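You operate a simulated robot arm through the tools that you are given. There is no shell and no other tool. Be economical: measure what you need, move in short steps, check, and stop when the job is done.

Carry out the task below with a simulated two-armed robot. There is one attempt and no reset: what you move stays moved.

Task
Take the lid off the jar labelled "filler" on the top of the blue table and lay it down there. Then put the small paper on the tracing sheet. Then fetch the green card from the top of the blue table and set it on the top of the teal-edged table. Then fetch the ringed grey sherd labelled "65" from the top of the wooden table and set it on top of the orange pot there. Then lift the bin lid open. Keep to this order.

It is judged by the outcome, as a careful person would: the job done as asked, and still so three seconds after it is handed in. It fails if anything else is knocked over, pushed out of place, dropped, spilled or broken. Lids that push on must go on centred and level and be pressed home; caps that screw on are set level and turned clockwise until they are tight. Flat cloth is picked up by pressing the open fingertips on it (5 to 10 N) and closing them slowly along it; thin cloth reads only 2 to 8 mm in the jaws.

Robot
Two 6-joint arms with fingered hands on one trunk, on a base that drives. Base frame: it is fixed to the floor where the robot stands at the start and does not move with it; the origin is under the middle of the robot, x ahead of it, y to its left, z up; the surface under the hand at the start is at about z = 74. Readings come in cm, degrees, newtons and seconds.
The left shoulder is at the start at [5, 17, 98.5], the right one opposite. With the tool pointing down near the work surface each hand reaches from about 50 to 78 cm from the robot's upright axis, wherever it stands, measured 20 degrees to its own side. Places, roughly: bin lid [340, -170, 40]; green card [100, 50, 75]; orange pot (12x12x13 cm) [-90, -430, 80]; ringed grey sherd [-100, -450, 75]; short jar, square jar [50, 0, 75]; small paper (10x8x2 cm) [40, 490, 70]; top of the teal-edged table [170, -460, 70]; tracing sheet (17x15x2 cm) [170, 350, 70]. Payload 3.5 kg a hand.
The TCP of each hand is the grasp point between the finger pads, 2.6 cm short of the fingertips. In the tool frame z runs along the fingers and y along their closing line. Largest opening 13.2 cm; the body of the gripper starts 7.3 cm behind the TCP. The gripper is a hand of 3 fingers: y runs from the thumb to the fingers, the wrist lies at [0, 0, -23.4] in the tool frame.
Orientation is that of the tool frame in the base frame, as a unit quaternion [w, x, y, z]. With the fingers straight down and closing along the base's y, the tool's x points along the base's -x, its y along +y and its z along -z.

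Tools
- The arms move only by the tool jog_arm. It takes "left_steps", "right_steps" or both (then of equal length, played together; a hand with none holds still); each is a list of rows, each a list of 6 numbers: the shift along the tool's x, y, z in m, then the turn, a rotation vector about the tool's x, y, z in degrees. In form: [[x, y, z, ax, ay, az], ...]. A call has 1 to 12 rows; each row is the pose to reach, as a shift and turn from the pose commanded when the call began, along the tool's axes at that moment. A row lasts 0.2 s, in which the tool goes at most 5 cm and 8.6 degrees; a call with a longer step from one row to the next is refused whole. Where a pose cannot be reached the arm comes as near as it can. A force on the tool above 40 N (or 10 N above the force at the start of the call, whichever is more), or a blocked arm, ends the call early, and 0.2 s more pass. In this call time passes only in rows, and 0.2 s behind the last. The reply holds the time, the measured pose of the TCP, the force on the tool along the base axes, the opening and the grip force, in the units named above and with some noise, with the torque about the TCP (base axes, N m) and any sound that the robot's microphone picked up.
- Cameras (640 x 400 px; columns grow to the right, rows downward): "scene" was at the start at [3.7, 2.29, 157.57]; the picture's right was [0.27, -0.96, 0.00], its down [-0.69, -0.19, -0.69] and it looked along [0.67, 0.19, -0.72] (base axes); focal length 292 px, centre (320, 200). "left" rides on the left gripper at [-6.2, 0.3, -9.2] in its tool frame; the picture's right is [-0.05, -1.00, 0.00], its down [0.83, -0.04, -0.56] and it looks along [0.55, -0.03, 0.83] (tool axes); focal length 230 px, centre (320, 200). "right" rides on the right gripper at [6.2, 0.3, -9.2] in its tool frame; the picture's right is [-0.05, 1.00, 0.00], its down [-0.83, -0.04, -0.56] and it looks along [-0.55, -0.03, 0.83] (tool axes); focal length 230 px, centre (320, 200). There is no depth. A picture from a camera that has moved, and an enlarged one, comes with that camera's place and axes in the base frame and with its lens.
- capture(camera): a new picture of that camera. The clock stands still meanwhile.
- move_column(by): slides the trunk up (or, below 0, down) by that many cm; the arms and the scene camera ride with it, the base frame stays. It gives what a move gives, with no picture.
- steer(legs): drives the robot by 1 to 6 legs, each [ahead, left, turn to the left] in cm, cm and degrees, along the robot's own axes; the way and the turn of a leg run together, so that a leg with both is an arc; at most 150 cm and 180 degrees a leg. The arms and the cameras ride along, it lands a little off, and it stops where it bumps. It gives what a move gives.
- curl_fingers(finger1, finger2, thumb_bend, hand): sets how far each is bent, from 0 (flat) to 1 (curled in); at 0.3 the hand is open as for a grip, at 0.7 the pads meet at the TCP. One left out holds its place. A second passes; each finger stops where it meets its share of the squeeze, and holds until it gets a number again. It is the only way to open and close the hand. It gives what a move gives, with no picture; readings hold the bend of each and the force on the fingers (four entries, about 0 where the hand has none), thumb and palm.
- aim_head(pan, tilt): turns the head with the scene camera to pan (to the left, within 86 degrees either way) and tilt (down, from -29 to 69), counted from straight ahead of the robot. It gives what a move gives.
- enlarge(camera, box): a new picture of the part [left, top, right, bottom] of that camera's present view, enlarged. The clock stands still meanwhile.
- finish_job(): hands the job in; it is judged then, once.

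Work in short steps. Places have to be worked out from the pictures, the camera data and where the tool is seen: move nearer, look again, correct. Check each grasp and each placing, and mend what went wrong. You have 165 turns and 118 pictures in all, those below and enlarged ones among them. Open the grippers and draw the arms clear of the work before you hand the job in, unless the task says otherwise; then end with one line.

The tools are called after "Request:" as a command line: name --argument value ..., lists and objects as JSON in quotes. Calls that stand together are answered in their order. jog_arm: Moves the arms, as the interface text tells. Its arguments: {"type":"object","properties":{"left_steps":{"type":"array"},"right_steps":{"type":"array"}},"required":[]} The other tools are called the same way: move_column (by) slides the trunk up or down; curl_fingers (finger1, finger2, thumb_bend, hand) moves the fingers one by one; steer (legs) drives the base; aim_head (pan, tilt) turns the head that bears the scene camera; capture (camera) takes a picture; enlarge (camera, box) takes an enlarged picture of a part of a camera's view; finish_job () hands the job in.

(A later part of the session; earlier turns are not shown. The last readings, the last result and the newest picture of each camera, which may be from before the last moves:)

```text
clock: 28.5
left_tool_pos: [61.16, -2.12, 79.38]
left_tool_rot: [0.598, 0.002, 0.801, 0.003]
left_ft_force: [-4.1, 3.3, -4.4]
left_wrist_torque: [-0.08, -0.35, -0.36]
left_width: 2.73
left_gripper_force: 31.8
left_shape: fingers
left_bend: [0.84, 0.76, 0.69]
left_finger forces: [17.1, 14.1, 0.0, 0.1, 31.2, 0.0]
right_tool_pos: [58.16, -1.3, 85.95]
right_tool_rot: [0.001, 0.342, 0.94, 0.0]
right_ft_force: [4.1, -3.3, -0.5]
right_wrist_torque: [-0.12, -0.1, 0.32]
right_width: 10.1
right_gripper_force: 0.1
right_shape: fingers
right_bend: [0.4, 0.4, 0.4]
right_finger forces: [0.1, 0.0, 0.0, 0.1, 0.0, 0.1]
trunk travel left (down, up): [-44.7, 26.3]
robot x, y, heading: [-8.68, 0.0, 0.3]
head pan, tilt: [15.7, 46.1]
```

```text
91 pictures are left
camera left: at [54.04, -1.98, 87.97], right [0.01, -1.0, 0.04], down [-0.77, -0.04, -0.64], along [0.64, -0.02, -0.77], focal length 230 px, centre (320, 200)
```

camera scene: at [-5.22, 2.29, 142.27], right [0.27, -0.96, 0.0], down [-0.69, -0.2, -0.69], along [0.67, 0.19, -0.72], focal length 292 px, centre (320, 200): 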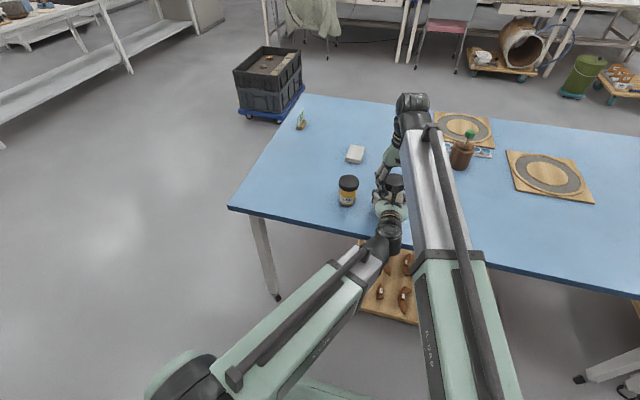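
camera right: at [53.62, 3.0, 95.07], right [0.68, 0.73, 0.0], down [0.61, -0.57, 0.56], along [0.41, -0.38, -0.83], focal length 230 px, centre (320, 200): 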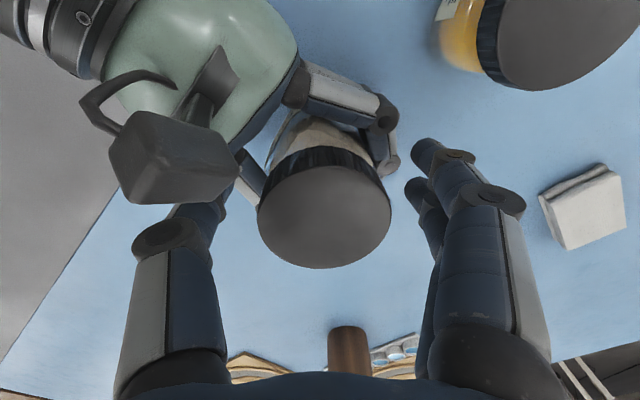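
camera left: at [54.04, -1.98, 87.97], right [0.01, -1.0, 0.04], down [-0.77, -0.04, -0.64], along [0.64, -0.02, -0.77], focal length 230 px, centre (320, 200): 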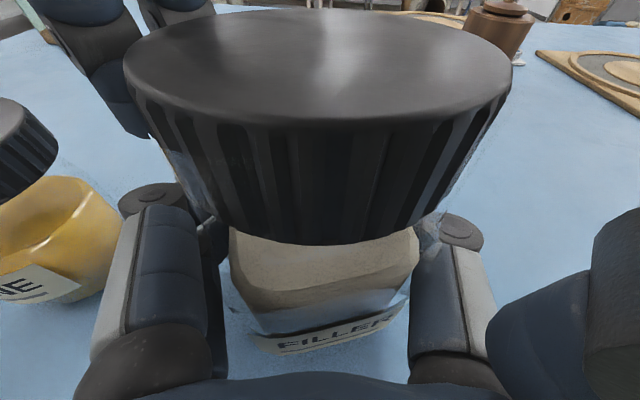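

The lid now lies at about (58.8,-1.5), slightly higher than at first, and my hand brushes the left camera at this yaw. I recentre with 10° less yaw, grip firmer and turn another 64°.

Request:
jog_arm --right_steps '[[-0.004, 0.002, 0, 0, 0, -5], [-0.006, 0.003, 0.002, 0, 0, -10]]'

Request:
curl_fingers --hand "right" --finger1 0.74 --finger2 0.74 --thumb_bend 0.7

Request:
jog_arm --right_steps '[[0, 0, 0, 0, 0, -8], [0, 0, 0, 0, 0, -16], [0, 0, -0.001, 0, 0, -24], [0, 0, -0.001, 0, 0, -32], [0, 0, -0.001, 0, 0, -40], [0, 0, -0.002, 0, 0, -48], [0, 0, -0.002, 0, 0, -56], [0, 0, -0.002, 0, 0, -64]]'

Request:
capture --camera "left"

```text
clock: 29.1
left_tool_pos: [61.13, -2.17, 79.41]
left_tool_rot: [0.599, 0.003, 0.801, 0.002]
left_ft_force: [0.3, 0.2, -4.6]
left_wrist_torque: [-0.01, -0.13, -0.02]
left_width: 2.74
left_gripper_force: 30.8
left_shape: fingers
left_bend: [0.84, 0.76, 0.69]
left_finger forces: [17.1, 14.2, 0.0, 0.0, 31.2, 0.0]
right_tool_pos: [58.75, -1.51, 85.73]
right_tool_rot: [0.001, 0.258, 0.966, 0.0]
right_ft_force: [-0.1, 0.7, -0.5]
right_wrist_torque: [0.05, 0.02, -0.01]
right_width: 10.13
right_gripper_force: 0.1
right_shape: fingers
right_bend: [0.4, 0.4, 0.4]
right_finger forces: [0.1, 0.0, 0.1, 0.0, 0.1, 0.0]
trunk travel left (down, up): [-44.7, 26.3]
robot x, y, heading: [-8.54, 0.13, 0.1]
head pan, tilt: [15.7, 46.1]
```

```text
clock: 30.1
left_tool_pos: [61.16, -2.22, 79.42]
left_tool_rot: [0.598, 0.002, 0.801, 0.003]
left_ft_force: [-0.5, -0.8, -4.4]
left_wrist_torque: [0.16, -0.21, 0.14]
left_width: 2.73
left_gripper_force: 31.3
left_shape: fingers
left_bend: [0.84, 0.76, 0.69]
left_finger forces: [16.5, 13.8, 0.0, 0.0, 32.5, 0.0]
right_tool_pos: [58.84, -1.24, 85.65]
right_tool_rot: [0.0, 0.258, 0.966, 0.0]
right_ft_force: [1.3, 0.6, 0.1]
right_wrist_torque: [-0.08, 0.02, -0.14]
right_width: 5.44
right_gripper_force: 17.6
right_shape: fingers
right_bend: [0.59, 0.57, 0.56]
right_finger forces: [8.1, 10.1, 0.0, 0.1, 16.6, 0.1]
trunk travel left (down, up): [-44.7, 26.3]
robot x, y, heading: [-9.12, -0.58, 0.2]
head pan, tilt: [15.7, 46.1]
```

```text
clock: 31.9
left_tool_pos: [61.21, -2.12, 79.41]
left_tool_rot: [0.599, 0.003, 0.801, 0.001]
left_ft_force: [3.2, -1.0, -4.4]
left_wrist_torque: [-0.65, 0.06, 1.15]
left_width: 2.65
left_gripper_force: 35.6
left_shape: fingers
left_bend: [0.84, 0.76, 0.69]
left_finger forces: [18.3, 13.5, 0.1, 0.1, 40.5, 0.0]
right_tool_pos: [58.79, -1.43, 85.86]
right_tool_rot: [0.0, -0.295, 0.956, 0.001]
right_ft_force: [-2.8, 1.4, -0.4]
right_wrist_torque: [0.72, 0.0, -1.15]
right_width: 5.4
right_gripper_force: 37.1
right_shape: fingers
right_bend: [0.61, 0.6, 0.57]
right_finger forces: [22.6, 27.7, 0.0, 0.0, 24.0, 0.0]
trunk travel left (down, up): [-44.7, 26.3]
robot x, y, heading: [-8.98, -0.04, 0.2]
head pan, tilt: [15.7, 46.1]
```

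```text
90 pictures are left
camera left: at [54.06, -2.01, 88.01], right [0.01, -1.0, 0.04], down [-0.77, -0.04, -0.64], along [0.64, -0.03, -0.77], focal length 230 px, centre (320, 200)
```

left: 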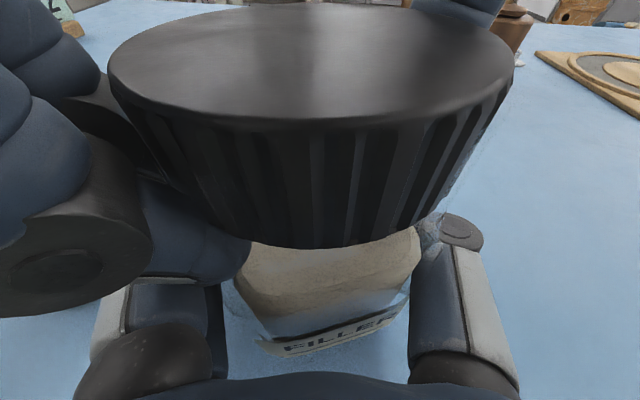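

Torque reached 1.15 N m with clean forces. I make a pull test of 8 mm with this firmer grip to see whether the lid parts from the jar.

Request:
jog_arm --right_steps '[[0, 0, -0.002, 0, 0, 0], [0, 0, -0.004, 0, 0, 0], [0, 0, -0.006, 0, 0, 0], [0, 0, -0.008, 0, 0, 0]]'

Request:
capture --camera "left"

```text
clock: 32.9
left_tool_pos: [61.14, -2.34, 79.69]
left_tool_rot: [0.6, 0.004, 0.8, 0.002]
left_ft_force: [-3.1, 1.6, 35.0]
left_wrist_torque: [-0.34, 0.5, 0.58]
left_width: 2.64
left_gripper_force: 35.0
left_shape: fingers
left_bend: [0.84, 0.76, 0.69]
left_finger forces: [18.0, 14.1, 0.1, 0.0, 38.0, 0.0]
right_tool_pos: [58.84, -1.47, 86.47]
right_tool_rot: [-0.002, -0.294, 0.956, 0.0]
right_ft_force: [4.0, -1.6, -39.7]
right_wrist_torque: [0.49, 0.09, -0.59]
right_width: 5.41
right_gripper_force: 32.2
right_shape: fingers
right_bend: [0.59, 0.59, 0.56]
right_finger forces: [17.6, 22.5, 0.0, 0.0, 24.0, 0.0]
trunk travel left (down, up): [-44.7, 26.3]
robot x, y, heading: [-9.02, -0.48, 0.2]
head pan, tilt: [15.7, 46.1]
```

```text
89 pictures are left
camera left: at [54.05, -2.03, 88.22], right [0.01, -1.0, 0.04], down [-0.77, -0.04, -0.64], along [0.64, -0.02, -0.77], focal length 230 px, centre (320, 200)
```

left: 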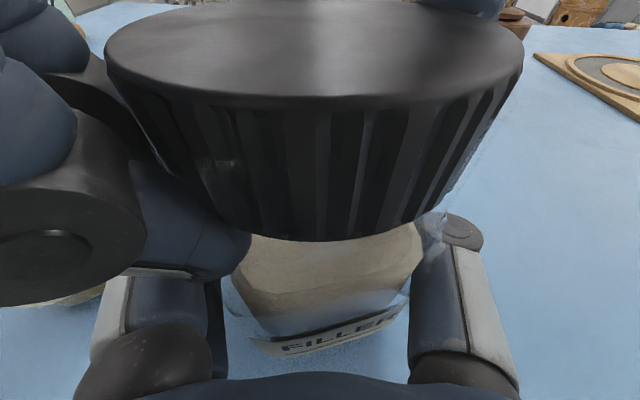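

The lid took a 38 N pull but stays attached. I enlarge the neck to see how far the lid has come up.

Request:
enlarge --camera "left" --box '[210, 180, 490, 355]'

```text
2.29 times, centred on (350, 268) of left
camera zoom: at [54.05, -2.03, 88.22], right [0.01, -1.0, 0.04], down [-0.77, -0.04, -0.64], along [0.64, -0.02, -0.77], focal length 526 px, centre (251, 46)
```

zoom: 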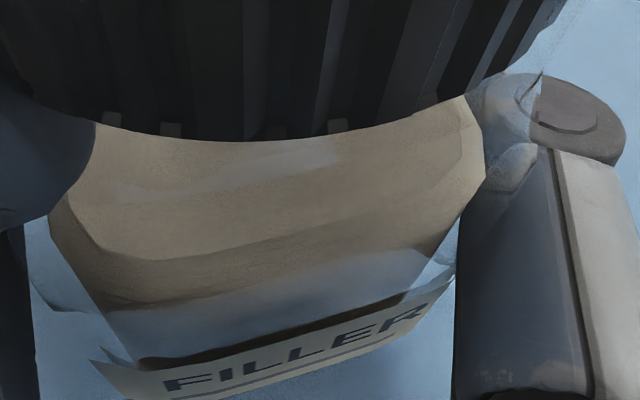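

No clear sign yet. I lower back, regrip and turn again with a harder grip on both hands.

Request:
jog_arm --right_steps '[[0, 0, 0.003, 0, 0, 0], [0, 0, 0.005, 0, 0, 0]]'

Request:
curl_fingers --hand "right" --finger1 0.38 --finger2 0.38 --thumb_bend 0.38

Request:
jog_arm --right_steps '[[0, 0, 0, 0, 0, 8], [0, 0, 0, 0, 0, 16], [0, 0, 0, 0, 0, 24], [0, 0, 0, 0, 0, 32], [0, 0, 0, 0, 0, 40], [0, 0, 0, 0, 0, 48], [0, 0, 0, 0, 0, 56], [0, 0, 0, 0, 0, 64]]'

Request:
capture --camera "right"

Request:
capture --camera "left"

```text
clock: 33.5
left_tool_pos: [61.15, -2.21, 79.53]
left_tool_rot: [0.598, 0.003, 0.801, 0.002]
left_ft_force: [0.0, 3.4, 24.8]
left_wrist_torque: [-0.39, 0.43, 0.42]
left_width: 2.67
left_gripper_force: 34.7
left_shape: fingers
left_bend: [0.84, 0.76, 0.69]
left_finger forces: [19.0, 14.2, 0.0, 0.0, 36.3, 0.0]
right_tool_pos: [58.77, -1.49, 86.16]
right_tool_rot: [0.0, -0.293, 0.956, 0.0]
right_ft_force: [0.8, -2.8, -30.4]
right_wrist_torque: [0.38, 0.13, -0.54]
right_width: 5.43
right_gripper_force: 31.1
right_shape: fingers
right_bend: [0.59, 0.59, 0.56]
right_finger forces: [17.5, 20.5, 0.0, 0.0, 24.0, 0.0]
trunk travel left (down, up): [-44.7, 26.3]
robot x, y, heading: [-9.23, -0.05, 0.4]
head pan, tilt: [15.7, 46.1]
```

```text
clock: 34.5
left_tool_pos: [60.93, -2.23, 79.34]
left_tool_rot: [0.597, 0.002, 0.802, 0.002]
left_ft_force: [-0.6, -0.3, -4.7]
left_wrist_torque: [0.05, -0.09, -0.02]
left_width: 2.62
left_gripper_force: 34.6
left_shape: fingers
left_bend: [0.84, 0.76, 0.69]
left_finger forces: [18.3, 15.1, 0.0, 0.1, 35.5, 0.1]
right_tool_pos: [58.74, -1.53, 86.21]
right_tool_rot: [0.0, -0.294, 0.956, 0.0]
right_ft_force: [-0.4, -0.8, -0.2]
right_wrist_torque: [0.01, 0.0, 0.02]
right_width: 10.75
right_gripper_force: 0.0
right_shape: fingers
right_bend: [0.38, 0.38, 0.38]
right_finger forces: [0.0, 0.0, 0.0, 0.0, 0.1, 0.1]
trunk travel left (down, up): [-44.7, 26.3]
robot x, y, heading: [-8.89, 0.17, -0.1]
head pan, tilt: [15.7, 46.1]
```

```text
clock: 36.3
left_tool_pos: [61.08, -2.16, 79.41]
left_tool_rot: [0.598, 0.002, 0.801, 0.003]
left_ft_force: [-0.2, 0.4, -5.7]
left_wrist_torque: [-0.01, -0.12, -0.02]
left_width: 2.65
left_gripper_force: 34.5
left_shape: fingers
left_bend: [0.84, 0.76, 0.69]
left_finger forces: [18.2, 15.0, 0.0, 0.0, 35.6, 0.0]
right_tool_pos: [58.78, -1.55, 86.16]
right_tool_rot: [0.0, 0.26, 0.966, 0.0]
right_ft_force: [-0.2, 0.7, -0.4]
right_wrist_torque: [-0.01, 0.0, -0.02]
right_width: 10.77
right_gripper_force: 0.0
right_shape: fingers
right_bend: [0.38, 0.38, 0.38]
right_finger forces: [0.0, 0.0, 0.0, 0.0, 0.0, 0.0]
trunk travel left (down, up): [-44.7, 26.3]
robot x, y, heading: [-9.3, -0.35, 0.1]
head pan, tilt: [15.7, 46.1]
```

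```text
87 pictures are left
camera right: at [53.58, 2.0, 95.44], right [0.55, 0.84, 0.0], down [0.7, -0.45, 0.56], along [0.47, -0.3, -0.83], focal length 230 px, centre (320, 200)
```

right: 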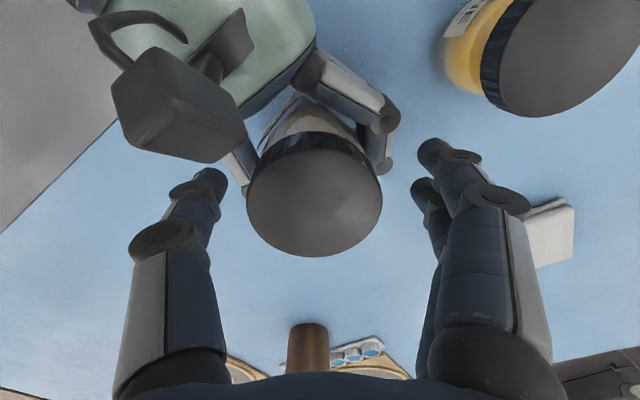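

```text
86 pictures are left
camera left: at [54.05, -2.01, 87.99], right [0.01, -1.0, 0.04], down [-0.77, -0.04, -0.64], along [0.64, -0.03, -0.77], focal length 230 px, centre (320, 200)
```

left: 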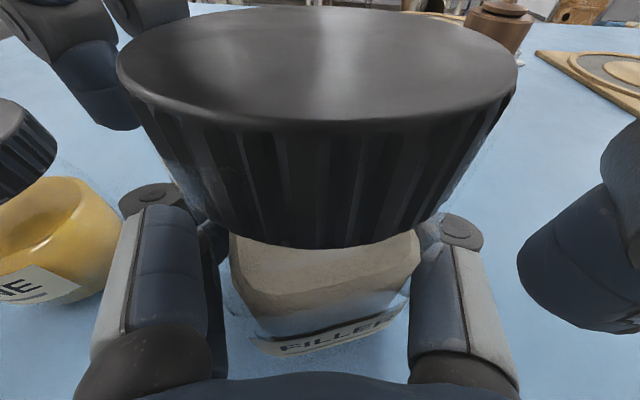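

The lid centre is at about (58.4,-1.4). I shift 4 mm, grip hard and turn once more.

Request:
jog_arm --right_steps '[[0.004, 0, 0.001, 0, 0, 0]]'

Request:
curl_fingers --hand "right" --finger1 0.8 --finger2 0.8 --thumb_bend 0.76

Request:
jog_arm --right_steps '[[0, 0, 0, 0, 0, -8], [0, 0, 0, 0, 0, -16], [0, 0, -0.001, 0, 0, -24], [0, 0, -0.001, 0, 0, -32]]'

Request:
jog_arm --right_steps '[[0, 0, 0, 0, 0, -8], [0, 0, -0.001, 0, 0, -16], [0, 0, -0.001, 0, 0, -24], [0, 0, -0.001, 0, 0, -32]]'

Request:
capture --camera "left"

```text
clock: 36.7
left_tool_pos: [61.12, -2.21, 79.3]
left_tool_rot: [0.598, 0.003, 0.801, 0.002]
left_ft_force: [0.0, 0.8, -4.7]
left_wrist_torque: [-0.03, -0.13, 0.0]
left_width: 2.66
left_gripper_force: 34.2
left_shape: fingers
left_bend: [0.84, 0.76, 0.69]
left_finger forces: [18.3, 15.1, 0.0, 0.0, 35.6, 0.0]
right_tool_pos: [58.52, -1.22, 86.05]
right_tool_rot: [0.0, 0.259, 0.966, 0.0]
right_ft_force: [0.7, 0.2, -0.5]
right_wrist_torque: [0.01, -0.01, 0.04]
right_width: 10.77
right_gripper_force: 0.0
right_shape: fingers
right_bend: [0.38, 0.38, 0.38]
right_finger forces: [0.1, 0.0, 0.1, 0.0, 0.0, 0.1]
trunk travel left (down, up): [-44.7, 26.3]
robot x, y, heading: [-8.85, -0.11, 0.1]
head pan, tilt: [15.7, 46.1]
```

```text
clock: 37.7
left_tool_pos: [61.12, -2.06, 79.49]
left_tool_rot: [0.599, 0.002, 0.801, 0.003]
left_ft_force: [2.8, 3.2, 0.5]
left_wrist_torque: [-0.06, 0.08, -0.1]
left_width: 2.66
left_gripper_force: 33.9
left_shape: fingers
left_bend: [0.84, 0.76, 0.69]
left_finger forces: [19.1, 15.6, 0.0, 0.0, 33.0, 0.0]
right_tool_pos: [58.4, -1.22, 86.17]
right_tool_rot: [0.0, 0.258, 0.966, 0.0]
right_ft_force: [-1.1, -3.3, -5.3]
right_wrist_torque: [-0.13, 0.07, -0.03]
right_width: 5.27
right_gripper_force: 22.9
right_shape: fingers
right_bend: [0.59, 0.57, 0.58]
right_finger forces: [9.5, 10.8, 0.0, 0.1, 25.7, 0.1]
trunk travel left (down, up): [-44.7, 26.3]
robot x, y, heading: [-8.82, 0.2, -0.0]
head pan, tilt: [15.7, 46.1]
```

```text
clock: 38.7
left_tool_pos: [61.14, -2.16, 79.42]
left_tool_rot: [0.598, 0.002, 0.801, 0.003]
left_ft_force: [6.6, 9.4, -0.1]
left_wrist_torque: [-0.5, 0.36, -0.21]
left_width: 2.71
left_gripper_force: 32.0
left_shape: fingers
left_bend: [0.83, 0.76, 0.69]
left_finger forces: [21.7, 15.8, 0.0, 0.0, 27.7, 0.0]
right_tool_pos: [58.41, -1.22, 86.26]
right_tool_rot: [-0.001, -0.019, 1.0, -0.002]
right_ft_force: [-7.7, -9.1, -4.1]
right_wrist_torque: [-0.15, 0.16, -0.16]
right_width: 5.21
right_gripper_force: 23.4
right_shape: fingers
right_bend: [0.61, 0.58, 0.58]
right_finger forces: [9.6, 10.0, 0.0, 0.0, 28.8, 0.0]
trunk travel left (down, up): [-44.7, 26.3]
robot x, y, heading: [-9.47, 0.13, 0.2]
head pan, tilt: [15.7, 46.1]
```

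```text
clock: 39.7
left_tool_pos: [61.2, -2.25, 79.27]
left_tool_rot: [0.598, 0.003, 0.801, 0.002]
left_ft_force: [6.0, 15.1, -4.7]
left_wrist_torque: [-0.96, 0.11, -0.07]
left_width: 2.74
left_gripper_force: 34.4
left_shape: fingers
left_bend: [0.83, 0.76, 0.69]
left_finger forces: [24.6, 16.3, 0.0, 0.0, 27.2, 0.0]
right_tool_pos: [58.41, -1.22, 86.36]
right_tool_rot: [-0.001, -0.294, 0.956, 0.0]
right_ft_force: [-7.0, -15.6, 1.0]
right_wrist_torque: [-0.1, 0.19, -0.42]
right_width: 5.07
right_gripper_force: 24.2
right_shape: fingers
right_bend: [0.63, 0.59, 0.59]
right_finger forces: [11.2, 9.2, 0.0, 0.1, 28.5, 0.0]
trunk travel left (down, up): [-44.7, 26.3]
robot x, y, heading: [-9.23, 0.09, 0.1]
head pan, tilt: [15.7, 46.1]
```

```text
85 pictures are left
camera left: at [54.05, -1.98, 87.96], right [0.01, -1.0, 0.04], down [-0.77, -0.04, -0.64], along [0.64, -0.02, -0.77], focal length 230 px, centre (320, 200)
```

left: 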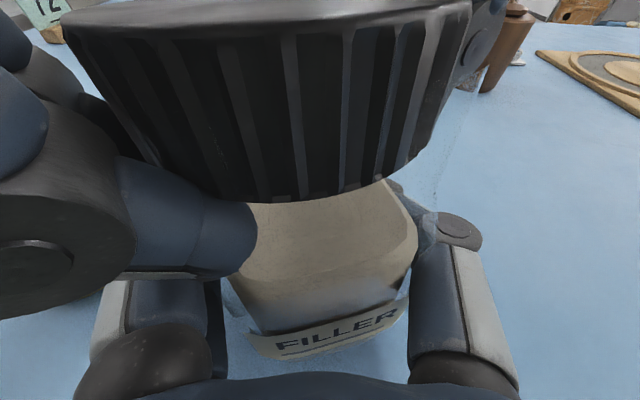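

Torque is now much lower (0.2–0.4 N m), so the lid is running on the thread. I try another gentle lift of 10 mm.

Request:
jog_arm --right_steps '[[0, 0, -0.003, 0, 0, 0], [0, 0, -0.006, 0, 0, 0], [0, 0, -0.01, 0, 0, 0]]'

Request:
capture --camera "left"

```text
clock: 40.5
left_tool_pos: [60.98, -2.22, 79.44]
left_tool_rot: [0.598, 0.003, 0.802, 0.002]
left_ft_force: [1.7, 12.1, 4.6]
left_wrist_torque: [-0.89, 0.06, -0.09]
left_width: 2.72
left_gripper_force: 31.8
left_shape: fingers
left_bend: [0.83, 0.76, 0.69]
left_finger forces: [23.4, 14.5, 0.1, 0.1, 26.9, 0.0]
right_tool_pos: [58.34, -1.16, 87.34]
right_tool_rot: [0.0, -0.293, 0.956, 0.0]
right_ft_force: [-1.2, -12.5, -9.7]
right_wrist_torque: [0.06, 0.15, -0.21]
right_width: 4.93
right_gripper_force: 23.1
right_shape: fingers
right_bend: [0.63, 0.59, 0.59]
right_finger forces: [7.9, 9.9, 0.0, 0.1, 28.1, 0.0]
trunk travel left (down, up): [-44.7, 26.3]
robot x, y, heading: [-9.19, -0.3, 0.1]
head pan, tilt: [15.7, 46.1]
```

```text
84 pictures are left
camera left: at [54.04, -2.04, 88.03], right [0.01, -1.0, 0.04], down [-0.77, -0.04, -0.64], along [0.64, -0.03, -0.77], focal length 230 px, centre (320, 200)
```

left: 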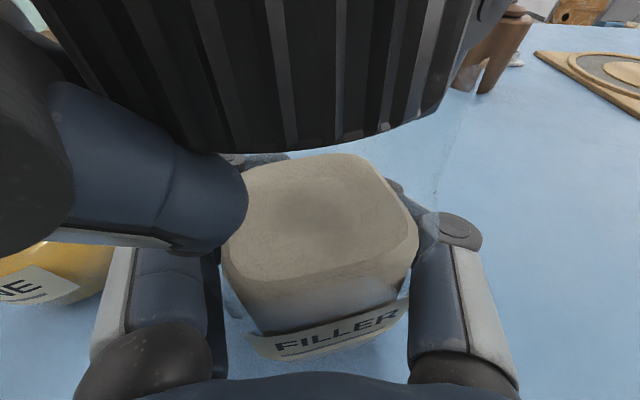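

The lid is rising clear of the jar and the contents show beneath. I keep lifting.

Request:
jog_arm --right_steps '[[0, 0, -0.005, 0, 0, 0], [0, 0, -0.01, 0, 0, 0], [0, 0, -0.015, 0, 0, 0], [0, 0, -0.02, 0, 0, 0]]'

Request:
capture --camera "left"

Request:
capture --camera "right"

```text
clock: 41.5
left_tool_pos: [61.08, -2.29, 79.36]
left_tool_rot: [0.597, 0.004, 0.802, 0.002]
left_ft_force: [0.5, -0.8, -5.0]
left_wrist_torque: [0.0, -0.14, -0.01]
left_width: 2.69
left_gripper_force: 32.3
left_shape: fingers
left_bend: [0.83, 0.76, 0.69]
left_finger forces: [19.4, 13.3, 0.0, 0.0, 32.2, 0.0]
right_tool_pos: [58.44, -1.14, 89.46]
right_tool_rot: [0.002, -0.294, 0.956, 0.001]
right_ft_force: [0.3, 0.4, -0.7]
right_wrist_torque: [-0.01, -0.02, -0.04]
right_width: 4.39
right_gripper_force: 21.1
right_shape: fingers
right_bend: [0.64, 0.6, 0.6]
right_finger forces: [8.6, 11.1, 0.0, 0.0, 23.5, 0.0]
trunk travel left (down, up): [-44.7, 26.3]
robot x, y, heading: [-8.69, 0.12, 0.1]
head pan, tilt: [15.7, 46.1]
```

```text
83 pictures are left
camera left: at [54.05, -2.09, 87.91], right [0.01, -1.0, 0.04], down [-0.77, -0.04, -0.64], along [0.64, -0.03, -0.77], focal length 230 px, centre (320, 200)
```

left: 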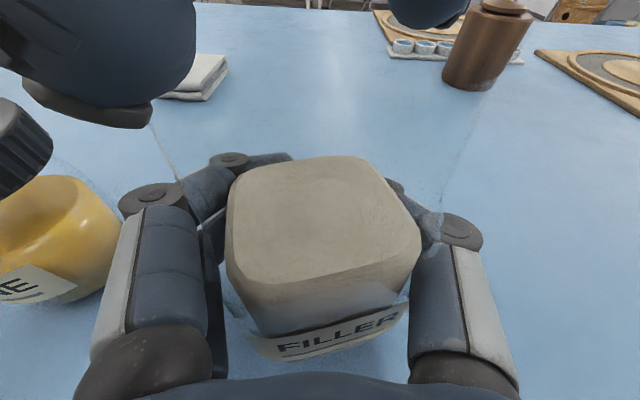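

```text
82 pictures are left
camera right: at [53.11, -4.21, 98.67], right [-0.52, 0.86, 0.0], down [0.71, 0.43, 0.56], along [0.48, 0.29, -0.83], focal length 230 px, centre (320, 200)
```

right: 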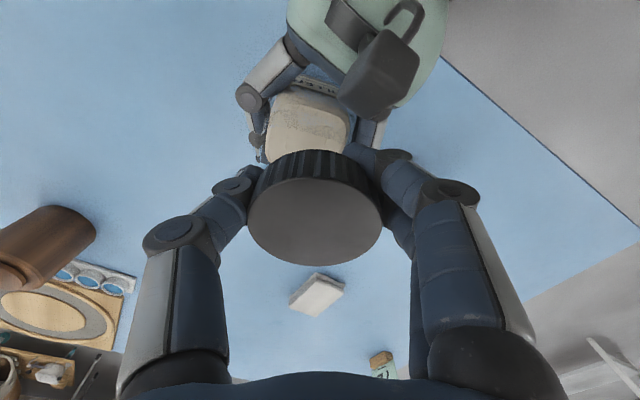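

The lid is off and held in the right hand. I lift it 5 cm more and carry it to the clear spot near (60,-23).

Request:
jog_arm --right_steps '[[0, 0, -0.025, 0, 0, 0], [0, 0, -0.05, 0, 0, 0], [0.02, -0.035, -0.05, 0, 0, 0], [0.04, -0.069, -0.05, 0, 0, 0], [0.06, -0.104, -0.05, 0, 0, 0], [0.08, -0.138, -0.05, 0, 0, 0], [0.1, -0.173, -0.05, 0, 0, 0], [0.11, -0.19, -0.05, 0, 0, 0]]'

Request:
capture --camera "scene"

```text
clock: 43.3
left_tool_pos: [61.13, -2.09, 79.43]
left_tool_rot: [0.598, 0.003, 0.802, 0.002]
left_ft_force: [0.2, -0.2, -5.3]
left_wrist_torque: [0.01, -0.18, -0.02]
left_width: 2.67
left_gripper_force: 32.6
left_shape: fingers
left_bend: [0.83, 0.76, 0.69]
left_finger forces: [19.3, 13.3, 0.0, 0.0, 32.3, 0.0]
right_tool_pos: [60.02, -23.31, 94.25]
right_tool_rot: [-0.001, -0.293, 0.956, 0.0]
right_ft_force: [0.2, -0.4, 0.6]
right_wrist_torque: [0.01, 0.0, 0.0]
right_width: 4.33
right_gripper_force: 20.9
right_shape: fingers
right_bend: [0.64, 0.6, 0.6]
right_finger forces: [8.2, 11.1, 0.1, 0.0, 23.2, 0.0]
trunk travel left (down, up): [-44.7, 26.3]
robot x, y, heading: [-8.9, 0.18, 0.0]
head pan, tilt: [15.7, 46.1]
```

```text
81 pictures are left
camera scene: at [-5.22, 2.27, 142.27], right [0.27, -0.96, 0.0], down [-0.69, -0.2, -0.69], along [0.67, 0.19, -0.72], focal length 292 px, centre (320, 200)
```

scene: 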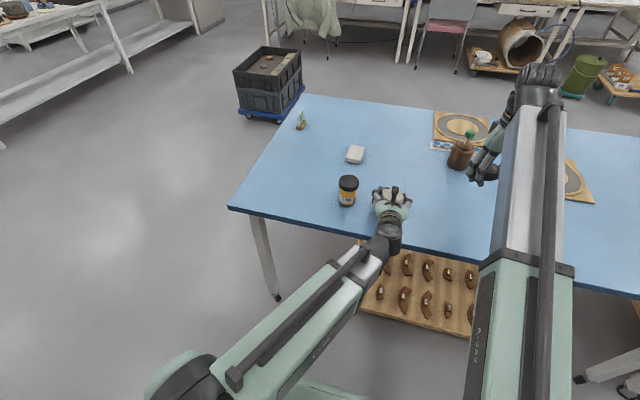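

The spot is clear and the bottle stands 25 cm beyond. I lower the lid towards the table.

Request:
jog_arm --right_steps '[[0, 0, 0.04, 0, 0, 0], [0, 0, 0.08, 0, 0, 0], [0, 0, 0.12, 0, 0, 0], [0, 0, 0.15, 0, 0, 0], [0, 0, 0.165, 0, 0, 0]]'

Request:
jog_arm --right_steps '[[0, 0, 0.004, 0, 0, 0], [0, 0, 0.008, 0, 0, 0], [0, 0, 0.012, 0, 0, 0]]'

Request:
capture --camera "right"

```text
clock: 44.5
left_tool_pos: [61.09, -2.17, 79.41]
left_tool_rot: [0.599, 0.003, 0.801, 0.002]
left_ft_force: [0.2, -0.1, -4.7]
left_wrist_torque: [0.04, -0.15, 0.03]
left_width: 2.66
left_gripper_force: 32.5
left_shape: fingers
left_bend: [0.83, 0.76, 0.69]
left_finger forces: [19.3, 13.3, 0.0, 0.1, 32.3, 0.0]
right_tool_pos: [60.14, -23.1, 77.9]
right_tool_rot: [0.0, -0.293, 0.956, 0.001]
right_ft_force: [-0.1, -0.6, 0.1]
right_wrist_torque: [-0.01, 0.01, 0.01]
right_width: 4.32
right_gripper_force: 21.1
right_shape: fingers
right_bend: [0.64, 0.6, 0.6]
right_finger forces: [7.8, 11.2, 0.0, 0.0, 22.8, 0.1]
trunk travel left (down, up): [-44.7, 26.3]
robot x, y, heading: [-8.81, 0.1, 0.3]
head pan, tilt: [15.7, 46.1]
```

```text
clock: 45.3
left_tool_pos: [60.95, -2.26, 79.62]
left_tool_rot: [0.6, 0.003, 0.8, 0.002]
left_ft_force: [0.0, -0.1, -4.3]
left_wrist_torque: [0.05, -0.09, 0.0]
left_width: 2.68
left_gripper_force: 32.5
left_shape: fingers
left_bend: [0.83, 0.76, 0.69]
left_finger forces: [19.2, 13.3, 0.1, 0.0, 32.3, 0.0]
right_tool_pos: [59.95, -23.04, 77.12]
right_tool_rot: [0.003, -0.293, 0.956, -0.003]
right_ft_force: [-0.7, -0.9, 31.7]
right_wrist_torque: [-0.06, -0.19, 0.08]
right_width: 4.29
right_gripper_force: 35.4
right_shape: fingers
right_bend: [0.65, 0.63, 0.61]
right_finger forces: [7.3, 27.1, 0.0, 0.0, 35.9, 0.0]
trunk travel left (down, up): [-44.7, 26.3]
robot x, y, heading: [-8.84, 0.36, 0.2]
head pan, tilt: [15.7, 46.1]
```

```text
80 pictures are left
camera right: at [54.58, -26.17, 86.26], right [-0.52, 0.86, 0.0], down [0.71, 0.43, 0.56], along [0.48, 0.29, -0.83], focal length 230 px, centre (320, 200)
```

right: 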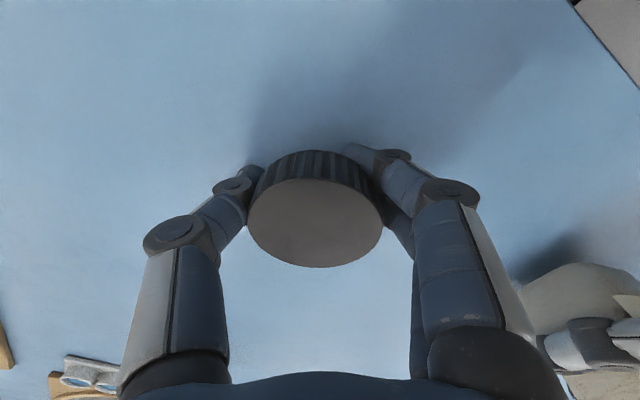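

It has touched down (32 N), so I ease back 3 mm and open the fingers.

Request:
jog_arm --right_steps '[[0, 0, -0.003, 0, 0, 0], [0, 0, -0.005, 0, 0, 0]]'

Request:
curl_fingers --hand "right" --finger1 0.35 --finger2 0.35 --thumb_bend 0.35

Request:
capture --camera "right"

```text
clock: 45.9
left_tool_pos: [61.09, -2.31, 79.54]
left_tool_rot: [0.598, 0.004, 0.801, 0.001]
left_ft_force: [-0.1, -0.5, -4.9]
left_wrist_torque: [0.03, -0.14, -0.02]
left_width: 2.67
left_gripper_force: 32.6
left_shape: fingers
left_bend: [0.83, 0.76, 0.69]
left_finger forces: [19.2, 13.4, 0.0, 0.1, 32.3, 0.0]
right_tool_pos: [59.94, -23.06, 77.19]
right_tool_rot: [0.0, -0.293, 0.956, 0.0]
right_ft_force: [5.7, -0.2, 15.2]
right_wrist_torque: [-0.31, -0.4, 0.09]
right_width: 4.31
right_gripper_force: 27.7
right_shape: fingers
right_bend: [0.65, 0.63, 0.61]
right_finger forces: [7.2, 14.8, 0.0, 0.1, 33.0, 0.0]
trunk travel left (down, up): [-44.7, 26.3]
robot x, y, heading: [-9.05, 0.08, -0.2]
head pan, tilt: [15.7, 46.1]
```

```text
clock: 46.9
left_tool_pos: [61.09, -2.33, 79.34]
left_tool_rot: [0.598, 0.002, 0.801, 0.003]
left_ft_force: [0.1, 0.1, -5.4]
left_wrist_torque: [-0.01, -0.12, 0.02]
left_width: 2.68
left_gripper_force: 32.5
left_shape: fingers
left_bend: [0.83, 0.76, 0.69]
left_finger forces: [19.3, 13.4, 0.1, 0.0, 32.3, 0.0]
right_tool_pos: [59.92, -23.18, 77.05]
right_tool_rot: [0.0, -0.293, 0.956, 0.0]
right_ft_force: [0.3, -0.2, 0.5]
right_wrist_torque: [0.03, 0.01, -0.01]
right_width: 11.76
right_gripper_force: 0.0
right_shape: fingers
right_bend: [0.35, 0.35, 0.35]
right_finger forces: [0.0, 0.1, 0.0, 0.0, 0.0, 0.0]
trunk travel left (down, up): [-44.7, 26.3]
robot x, y, heading: [-8.73, -0.02, 0.4]
head pan, tilt: [15.7, 46.1]
```

```text
79 pictures are left
camera right: at [54.63, -26.22, 86.3], right [-0.52, 0.86, 0.0], down [0.71, 0.43, 0.55], along [0.47, 0.29, -0.83], focal length 230 px, centre (320, 200)
```

right: 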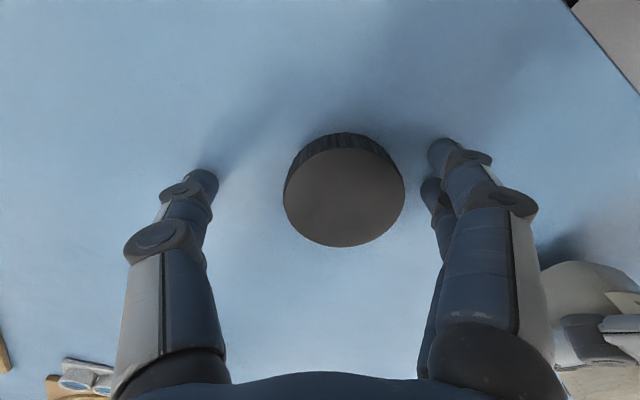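

The lid lies flat on the table. I raise the right hand clear and look at the jar's base.

Request:
jog_arm --right_steps '[[0, 0, -0.03, 0, 0, 0], [0, 0, -0.07, 0, 0, 0], [0, 0, -0.11, 0, 0, 0], [0, 0, -0.15, 0, 0, 6], [0, 0, -0.17, 0, 0, 14], [0, 0, -0.17, 0, 0, 22]]'

Request:
enlarge --camera "right" --box '[380, 180, 640, 400]'

Request:
enlarge --camera "scene" --box '[320, 150, 480, 270]'

```text
clock: 48.3
left_tool_pos: [61.09, -2.24, 79.31]
left_tool_rot: [0.599, 0.002, 0.801, 0.003]
left_ft_force: [1.0, -0.1, -5.3]
left_wrist_torque: [-0.02, -0.12, 0.01]
left_width: 2.67
left_gripper_force: 33.2
left_shape: fingers
left_bend: [0.83, 0.76, 0.69]
left_finger forces: [19.3, 13.4, 0.0, 0.1, 32.4, 0.0]
right_tool_pos: [60.05, -23.11, 94.16]
right_tool_rot: [0.0, -0.103, 0.995, 0.001]
right_ft_force: [0.7, 0.5, 1.0]
right_wrist_torque: [-0.03, 0.03, 0.03]
right_width: 11.74
right_gripper_force: 0.1
right_shape: fingers
right_bend: [0.35, 0.35, 0.35]
right_finger forces: [0.0, 0.1, 0.1, 0.0, 0.1, 0.0]
trunk travel left (down, up): [-44.7, 26.3]
robot x, y, heading: [-9.1, -0.07, 0.1]
head pan, tilt: [15.7, 46.1]
```

```text
1.82 times, centred on (510, 290) of right
camera zoom: at [53.98, -24.01, 103.35], right [-0.16, 0.99, 0.0], down [0.82, 0.13, 0.55], along [0.55, 0.09, -0.83], focal length 418 px, centre (-26, 36)
```

zoom: 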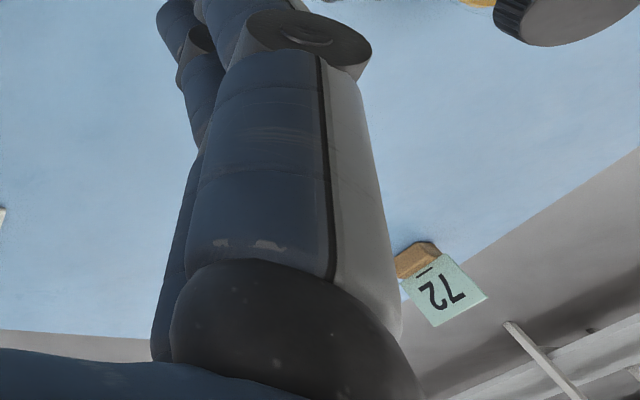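

```text
3.33 times, centred on (400, 210) of scene
camera zoom: at [-5.22, 2.28, 142.27], right [0.27, -0.96, 0.0], down [-0.69, -0.2, -0.69], along [0.67, 0.19, -0.72], focal length 973 px, centre (53, 167)
```

zoom: 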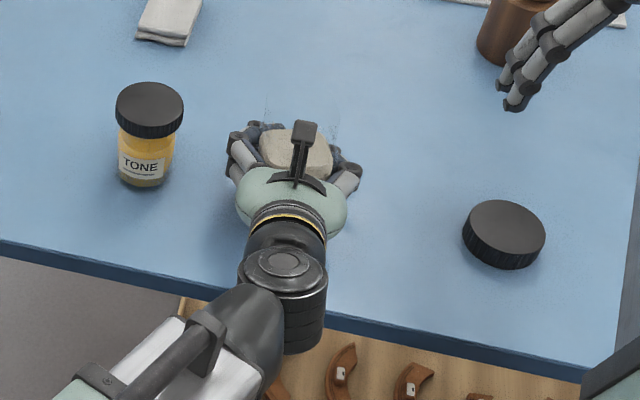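

The lid placement looks fine. The left hand carries about 5 N, so the jar hangs slightly; I lower the trunk a few mm at a time until the load goes.

Request:
move_column --by -0.3

```text
clock: 48.8
left_tool_pos: [61.0, -2.28, 79.24]
left_tool_rot: [0.6, 0.003, 0.8, 0.002]
left_ft_force: [0.1, -0.3, 5.3]
left_wrist_torque: [0.18, -0.08, 0.0]
left_width: 2.69
left_gripper_force: 32.6
left_shape: fingers
left_bend: [0.83, 0.76, 0.69]
left_finger forces: [18.8, 13.5, 0.0, 0.0, 33.0, 0.0]
right_tool_pos: [60.23, -23.1, 93.86]
right_tool_rot: [0.0, -0.104, 0.995, 0.0]
right_ft_force: [-0.1, 0.5, 0.3]
right_wrist_torque: [0.0, 0.04, 0.0]
right_width: 11.76
right_gripper_force: 0.3
right_shape: fingers
right_bend: [0.35, 0.35, 0.35]
right_finger forces: [0.0, 0.0, 0.1, 0.0, 0.1, 0.1]
trunk travel left (down, up): [-44.4, 26.6]
robot x, y, heading: [-9.11, -0.03, 0.1]
head pan, tilt: [15.7, 46.1]
```

The jar now stands on the table. I open the left hand.

Request:
curl_fingers --hand "left" --finger1 0.5 --finger2 0.5 --thumb_bend 0.5

Request:
curl_fingers --hand "left" --finger1 0.32 --finger2 0.32 --thumb_bend 0.32

Request:
capture --camera "left"

```text
clock: 49.8
left_tool_pos: [60.99, -2.24, 79.05]
left_tool_rot: [0.598, 0.003, 0.801, 0.002]
left_ft_force: [-0.9, 0.3, -0.7]
left_wrist_torque: [0.06, -0.07, 0.03]
left_width: 6.8
left_gripper_force: 0.4
left_shape: fingers
left_bend: [0.5, 0.5, 0.5]
left_finger forces: [0.0, 0.0, 0.0, 0.1, 1.1, 0.1]
right_tool_pos: [60.14, -23.15, 93.85]
right_tool_rot: [0.0, -0.106, 0.994, 0.0]
right_ft_force: [-0.4, 0.4, -0.6]
right_wrist_torque: [0.0, -0.01, 0.01]
right_width: 11.76
right_gripper_force: 0.1
right_shape: fingers
right_bend: [0.35, 0.35, 0.35]
right_finger forces: [0.0, 0.0, 0.1, 0.0, 0.1, 0.0]
trunk travel left (down, up): [-44.4, 26.6]
robot x, y, heading: [-8.82, -0.27, 0.1]
head pan, tilt: [15.7, 46.1]
```

```text
clock: 50.8
left_tool_pos: [61.17, -2.21, 79.2]
left_tool_rot: [0.599, 0.002, 0.801, 0.003]
left_ft_force: [-0.1, -0.4, -0.8]
left_wrist_torque: [0.01, -0.01, 0.0]
left_width: 12.71
left_gripper_force: 0.0
left_shape: fingers
left_bend: [0.32, 0.32, 0.32]
left_finger forces: [0.0, 0.0, 0.1, 0.0, 0.0, 0.0]
right_tool_pos: [60.08, -23.04, 93.95]
right_tool_rot: [0.0, -0.106, 0.994, 0.0]
right_ft_force: [-0.3, 0.0, -0.5]
right_wrist_torque: [-0.01, 0.0, 0.02]
right_width: 11.76
right_gripper_force: 0.0
right_shape: fingers
right_bend: [0.35, 0.35, 0.35]
right_finger forces: [0.1, 0.1, 0.0, 0.0, 0.0, 0.0]
trunk travel left (down, up): [-44.4, 26.6]
robot x, y, heading: [-8.76, -0.19, -0.0]
head pan, tilt: [15.7, 46.1]
```

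```text
76 pictures are left
camera left: at [54.03, -2.01, 87.71], right [0.01, -1.0, 0.04], down [-0.77, -0.04, -0.64], along [0.64, -0.03, -0.77], focal length 230 px, centre (320, 200)
```

left: 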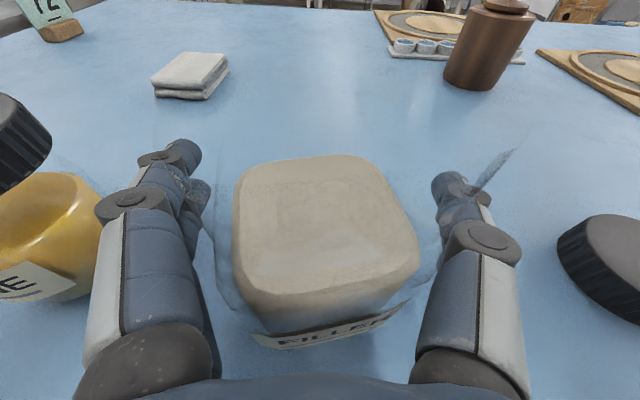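

The open jar stands upright and clear of the fingers. I raise the trunk, then look left to plan the drive to the papers.

Request:
move_column --by 18

Request:
jog_arm --left_steps '[[-0.02, 0.04, 0, 0, 0, 0], [-0.03, 0.08, 0, 0, 8, 0], [-0.03, 0.12, 0, 0, 16, 0], [-0.03, 0.16, 0, 0, 24, 0], [-0.03, 0.2, 0, 0, 32, 0], [-0.03, 0.24, 0, 0, 40, 0], [-0.03, 0.28, 0, 0, 48, 0], [-0.03, 0.3, 0, 0, 56, 0], [-0.03, 0.3, 0, 0, 64, 0], [-0.03, 0.3, 0, 0, 70, 0], [-0.03, 0.3, 0, 0, 73, 0]]'

Request:
aim_head --pan 80 --tilt 15

Request:
capture --camera "scene"

```text
clock: 52.8
left_tool_pos: [61.08, -2.22, 97.09]
left_tool_rot: [0.598, 0.002, 0.802, 0.002]
left_ft_force: [0.3, -0.2, 0.6]
left_wrist_torque: [0.0, -0.02, -0.02]
left_width: 12.77
left_gripper_force: 0.0
left_shape: fingers
left_bend: [0.32, 0.32, 0.32]
left_finger forces: [0.0, 0.0, 0.0, 0.0, 0.0, 0.0]
right_tool_pos: [60.09, -23.22, 111.76]
right_tool_rot: [0.0, -0.105, 0.994, 0.001]
right_ft_force: [-0.2, 0.7, -0.1]
right_wrist_torque: [-0.01, 0.0, 0.01]
right_width: 11.76
right_gripper_force: 0.1
right_shape: fingers
right_bend: [0.35, 0.35, 0.35]
right_finger forces: [0.1, 0.1, 0.0, 0.0, 0.0, 0.0]
trunk travel left (down, up): [-62.4, 8.6]
robot x, y, heading: [-8.6, -0.03, -0.1]
head pan, tilt: [15.7, 46.1]
```

```text
clock: 55.2
left_tool_pos: [61.99, 27.81, 100.29]
left_tool_rot: [0.003, 0.0, 1.0, 0.003]
left_ft_force: [0.2, -0.4, -0.3]
left_wrist_torque: [0.01, 0.0, 0.02]
left_width: 12.74
left_gripper_force: 0.0
left_shape: fingers
left_bend: [0.32, 0.32, 0.32]
left_finger forces: [0.0, 0.0, 0.1, 0.1, 0.0, 0.1]
right_tool_pos: [60.12, -23.12, 111.81]
right_tool_rot: [-0.001, -0.105, 0.994, 0.001]
right_ft_force: [-0.2, 0.6, 0.1]
right_wrist_torque: [0.0, -0.01, 0.0]
right_width: 11.77
right_gripper_force: 0.0
right_shape: fingers
right_bend: [0.35, 0.35, 0.35]
right_finger forces: [0.0, 0.0, 0.0, 0.1, 0.0, 0.0]
trunk travel left (down, up): [-62.4, 8.6]
robot x, y, heading: [-8.67, 0.04, -0.0]
head pan, tilt: [15.7, 46.1]
```

```text
clock: 56.5
left_tool_pos: [62.07, 27.71, 100.13]
left_tool_rot: [0.004, 0.001, 1.0, 0.003]
left_ft_force: [0.3, 0.4, 0.7]
left_wrist_torque: [0.01, 0.01, -0.02]
left_width: 12.77
left_gripper_force: 0.0
left_shape: fingers
left_bend: [0.32, 0.32, 0.32]
left_finger forces: [0.0, 0.1, 0.1, 0.0, 0.0, 0.1]
right_tool_pos: [60.07, -23.03, 111.9]
right_tool_rot: [0.0, -0.106, 0.994, 0.0]
right_ft_force: [0.1, -0.5, -0.1]
right_wrist_torque: [0.06, -0.01, 0.03]
right_width: 11.76
right_gripper_force: 0.1
right_shape: fingers
right_bend: [0.35, 0.35, 0.35]
right_finger forces: [0.0, 0.1, 0.0, 0.1, 0.0, 0.0]
trunk travel left (down, up): [-62.4, 8.6]
robot x, y, heading: [-9.11, 0.4, 0.1]
head pan, tilt: [80.0, 15.0]
```

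```text
75 pictures are left
camera scene: at [-11.38, 9.31, 164.8], right [0.98, -0.17, 0.0], down [-0.04, -0.26, -0.97], along [0.17, 0.95, -0.26], focal length 292 px, centre (320, 200)
```

scene: 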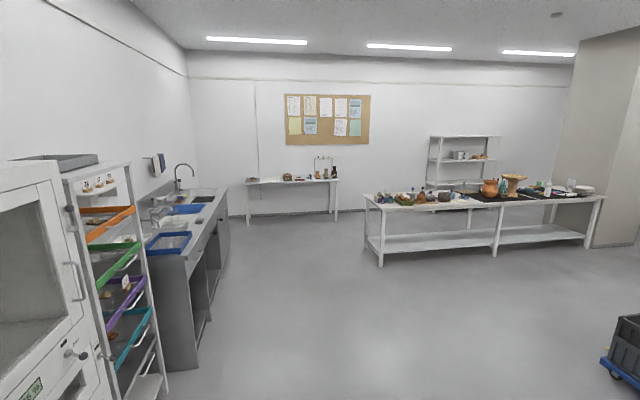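

The small table with the paper is at the back (x -48…99, y from ~470) and the bench with the tracing sheet runs along y≈306–375. I back off, turn to face +y and drive up near the small table.

Request:
steer --legs '[[-15, 0, 0], [0, 0, 90], [140, -20, 0], [140, -22, 0], [90, 0, 0]]'

Request:
aim_head --pan 0 --tilt 30

Request:
capture --camera "scene"

```text
clock: 79.5
left_tool_pos: [-18.73, 444.35, 100.14]
left_tool_rot: [-0.001, 0.713, -0.701, -0.005]
left_ft_force: [0.0, -0.5, 0.1]
left_wrist_torque: [-0.02, 0.02, 0.02]
left_width: 12.76
left_gripper_force: 0.0
left_shape: fingers
left_bend: [0.32, 0.32, 0.32]
left_finger forces: [0.0, 0.0, 0.1, 0.1, 0.1, 0.1]
right_tool_pos: [32.19, 443.37, 111.8]
right_tool_rot: [0.001, 0.783, -0.622, 0.0]
right_ft_force: [0.0, 0.0, 0.3]
right_wrist_torque: [-0.02, -0.01, 0.03]
right_width: 11.78
right_gripper_force: 0.1
right_shape: fingers
right_bend: [0.35, 0.35, 0.35]
right_finger forces: [0.0, 0.0, 0.0, 0.0, 0.0, 0.0]
trunk travel left (down, up): [-62.4, 8.6]
robot x, y, heading: [10.13, 373.84, 90.9]
head pan, tilt: [80.0, 15.0]
```

```text
clock: 81.1
left_tool_pos: [-18.78, 444.46, 100.12]
left_tool_rot: [0.0, 0.713, -0.701, -0.006]
left_ft_force: [0.2, -0.1, -0.3]
left_wrist_torque: [-0.01, -0.01, 0.03]
left_width: 12.74
left_gripper_force: 0.0
left_shape: fingers
left_bend: [0.32, 0.32, 0.32]
left_finger forces: [0.0, 0.0, 0.1, 0.0, 0.0, 0.0]
right_tool_pos: [32.25, 443.27, 111.81]
right_tool_rot: [0.0, 0.783, -0.622, 0.0]
right_ft_force: [-0.8, -0.4, -0.9]
right_wrist_torque: [0.0, 0.02, 0.02]
right_width: 11.77
right_gripper_force: 0.1
right_shape: fingers
right_bend: [0.35, 0.35, 0.35]
right_finger forces: [0.0, 0.0, 0.1, 0.1, 0.1, 0.0]
trunk travel left (down, up): [-62.4, 8.6]
robot x, y, heading: [10.33, 373.83, 91.0]
head pan, tilt: [0.0, 30.0]
```

```text
74 pictures are left
camera scene: at [10.12, 379.03, 162.39], right [1.0, 0.02, 0.0], down [0.01, -0.5, -0.87], along [-0.02, 0.87, -0.5], focal length 292 px, centre (320, 200)
```

scene: 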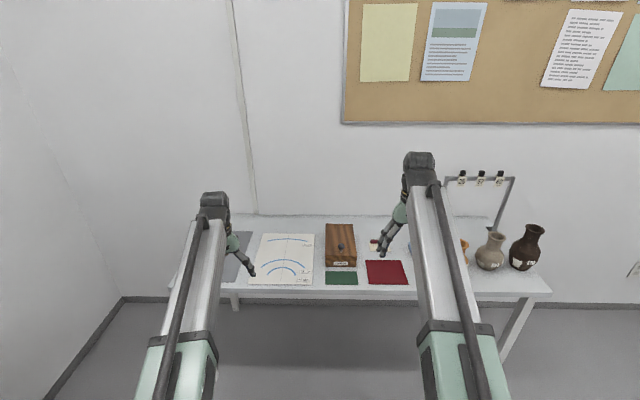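

I enlarge the table around the expected paper position (px ~386,251).

Request:
enlarge --camera "scene" --box '[220, 200, 480, 300]'

Request:
capture --camera "right"

```text
2.46 times, centred on (350, 250) of scene
camera zoom: at [10.12, 379.03, 162.39], right [1.0, 0.02, 0.0], down [0.01, -0.5, -0.87], along [-0.02, 0.87, -0.5], focal length 719 px, centre (246, 77)
```

zoom: 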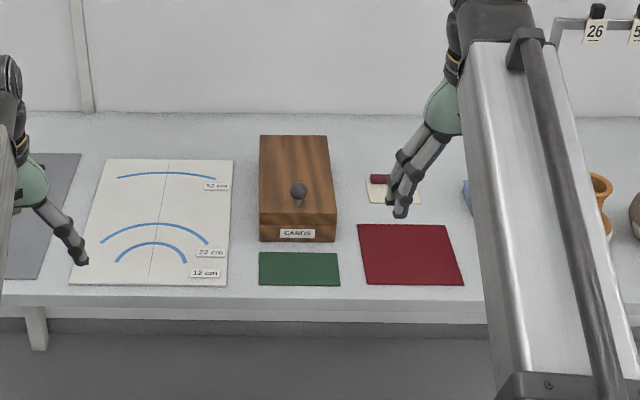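

```text
72 pictures are left
camera right: at [33.23, 437.35, 121.04], right [-0.98, -0.18, 0.0], down [-0.15, 0.82, 0.56], along [-0.1, 0.55, -0.83], focal length 230 px, centre (320, 200)
```

right: 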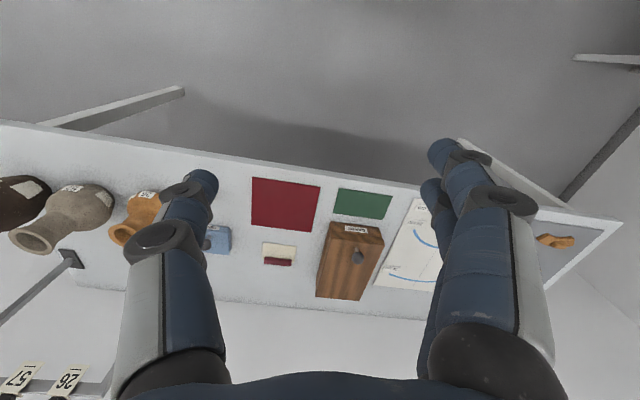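

The small paper is the cream slip with a dark-red block on it, near (36,493). I drive nearer, with the hands high over the table, and look from above.

Request:
steer --legs '[[48, -10, -1]]'

Request:
capture --camera "right"

```text
clock: 84.0
left_tool_pos: [-8.08, 493.71, 100.17]
left_tool_rot: [0.001, -0.707, 0.708, 0.006]
left_ft_force: [0.0, 0.2, -0.3]
left_wrist_torque: [-0.03, -0.01, 0.01]
left_width: 12.76
left_gripper_force: 0.1
left_shape: fingers
left_bend: [0.32, 0.32, 0.32]
left_finger forces: [0.0, 0.0, 0.0, 0.1, 0.0, 0.0]
right_tool_pos: [42.69, 491.83, 111.77]
right_tool_rot: [0.0, 0.778, -0.629, 0.0]
right_ft_force: [0.6, 0.4, 1.1]
right_wrist_torque: [-0.01, 0.02, 0.01]
right_width: 11.76
right_gripper_force: 0.1
right_shape: fingers
right_bend: [0.35, 0.35, 0.35]
right_finger forces: [0.0, 0.1, 0.0, 0.0, 0.0, 0.1]
trunk travel left (down, up): [-62.4, 8.6]
robot x, y, heading: [19.48, 422.78, 90.1]
head pan, tilt: [0.0, 30.0]
```

```text
71 pictures are left
camera right: at [43.72, 485.77, 120.99], right [-0.99, -0.16, 0.0], down [-0.13, 0.82, 0.55], along [-0.09, 0.55, -0.83], focal length 230 px, centre (320, 200)
```

right: 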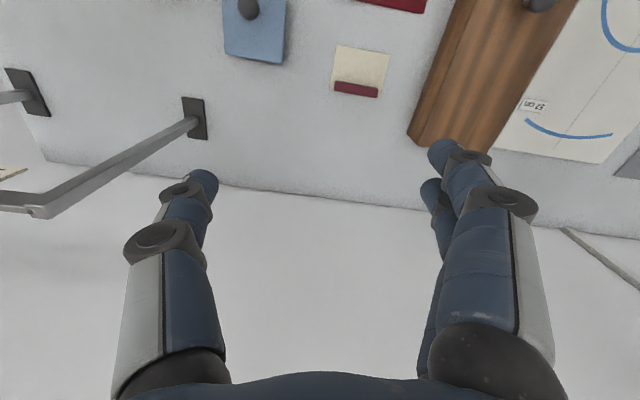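

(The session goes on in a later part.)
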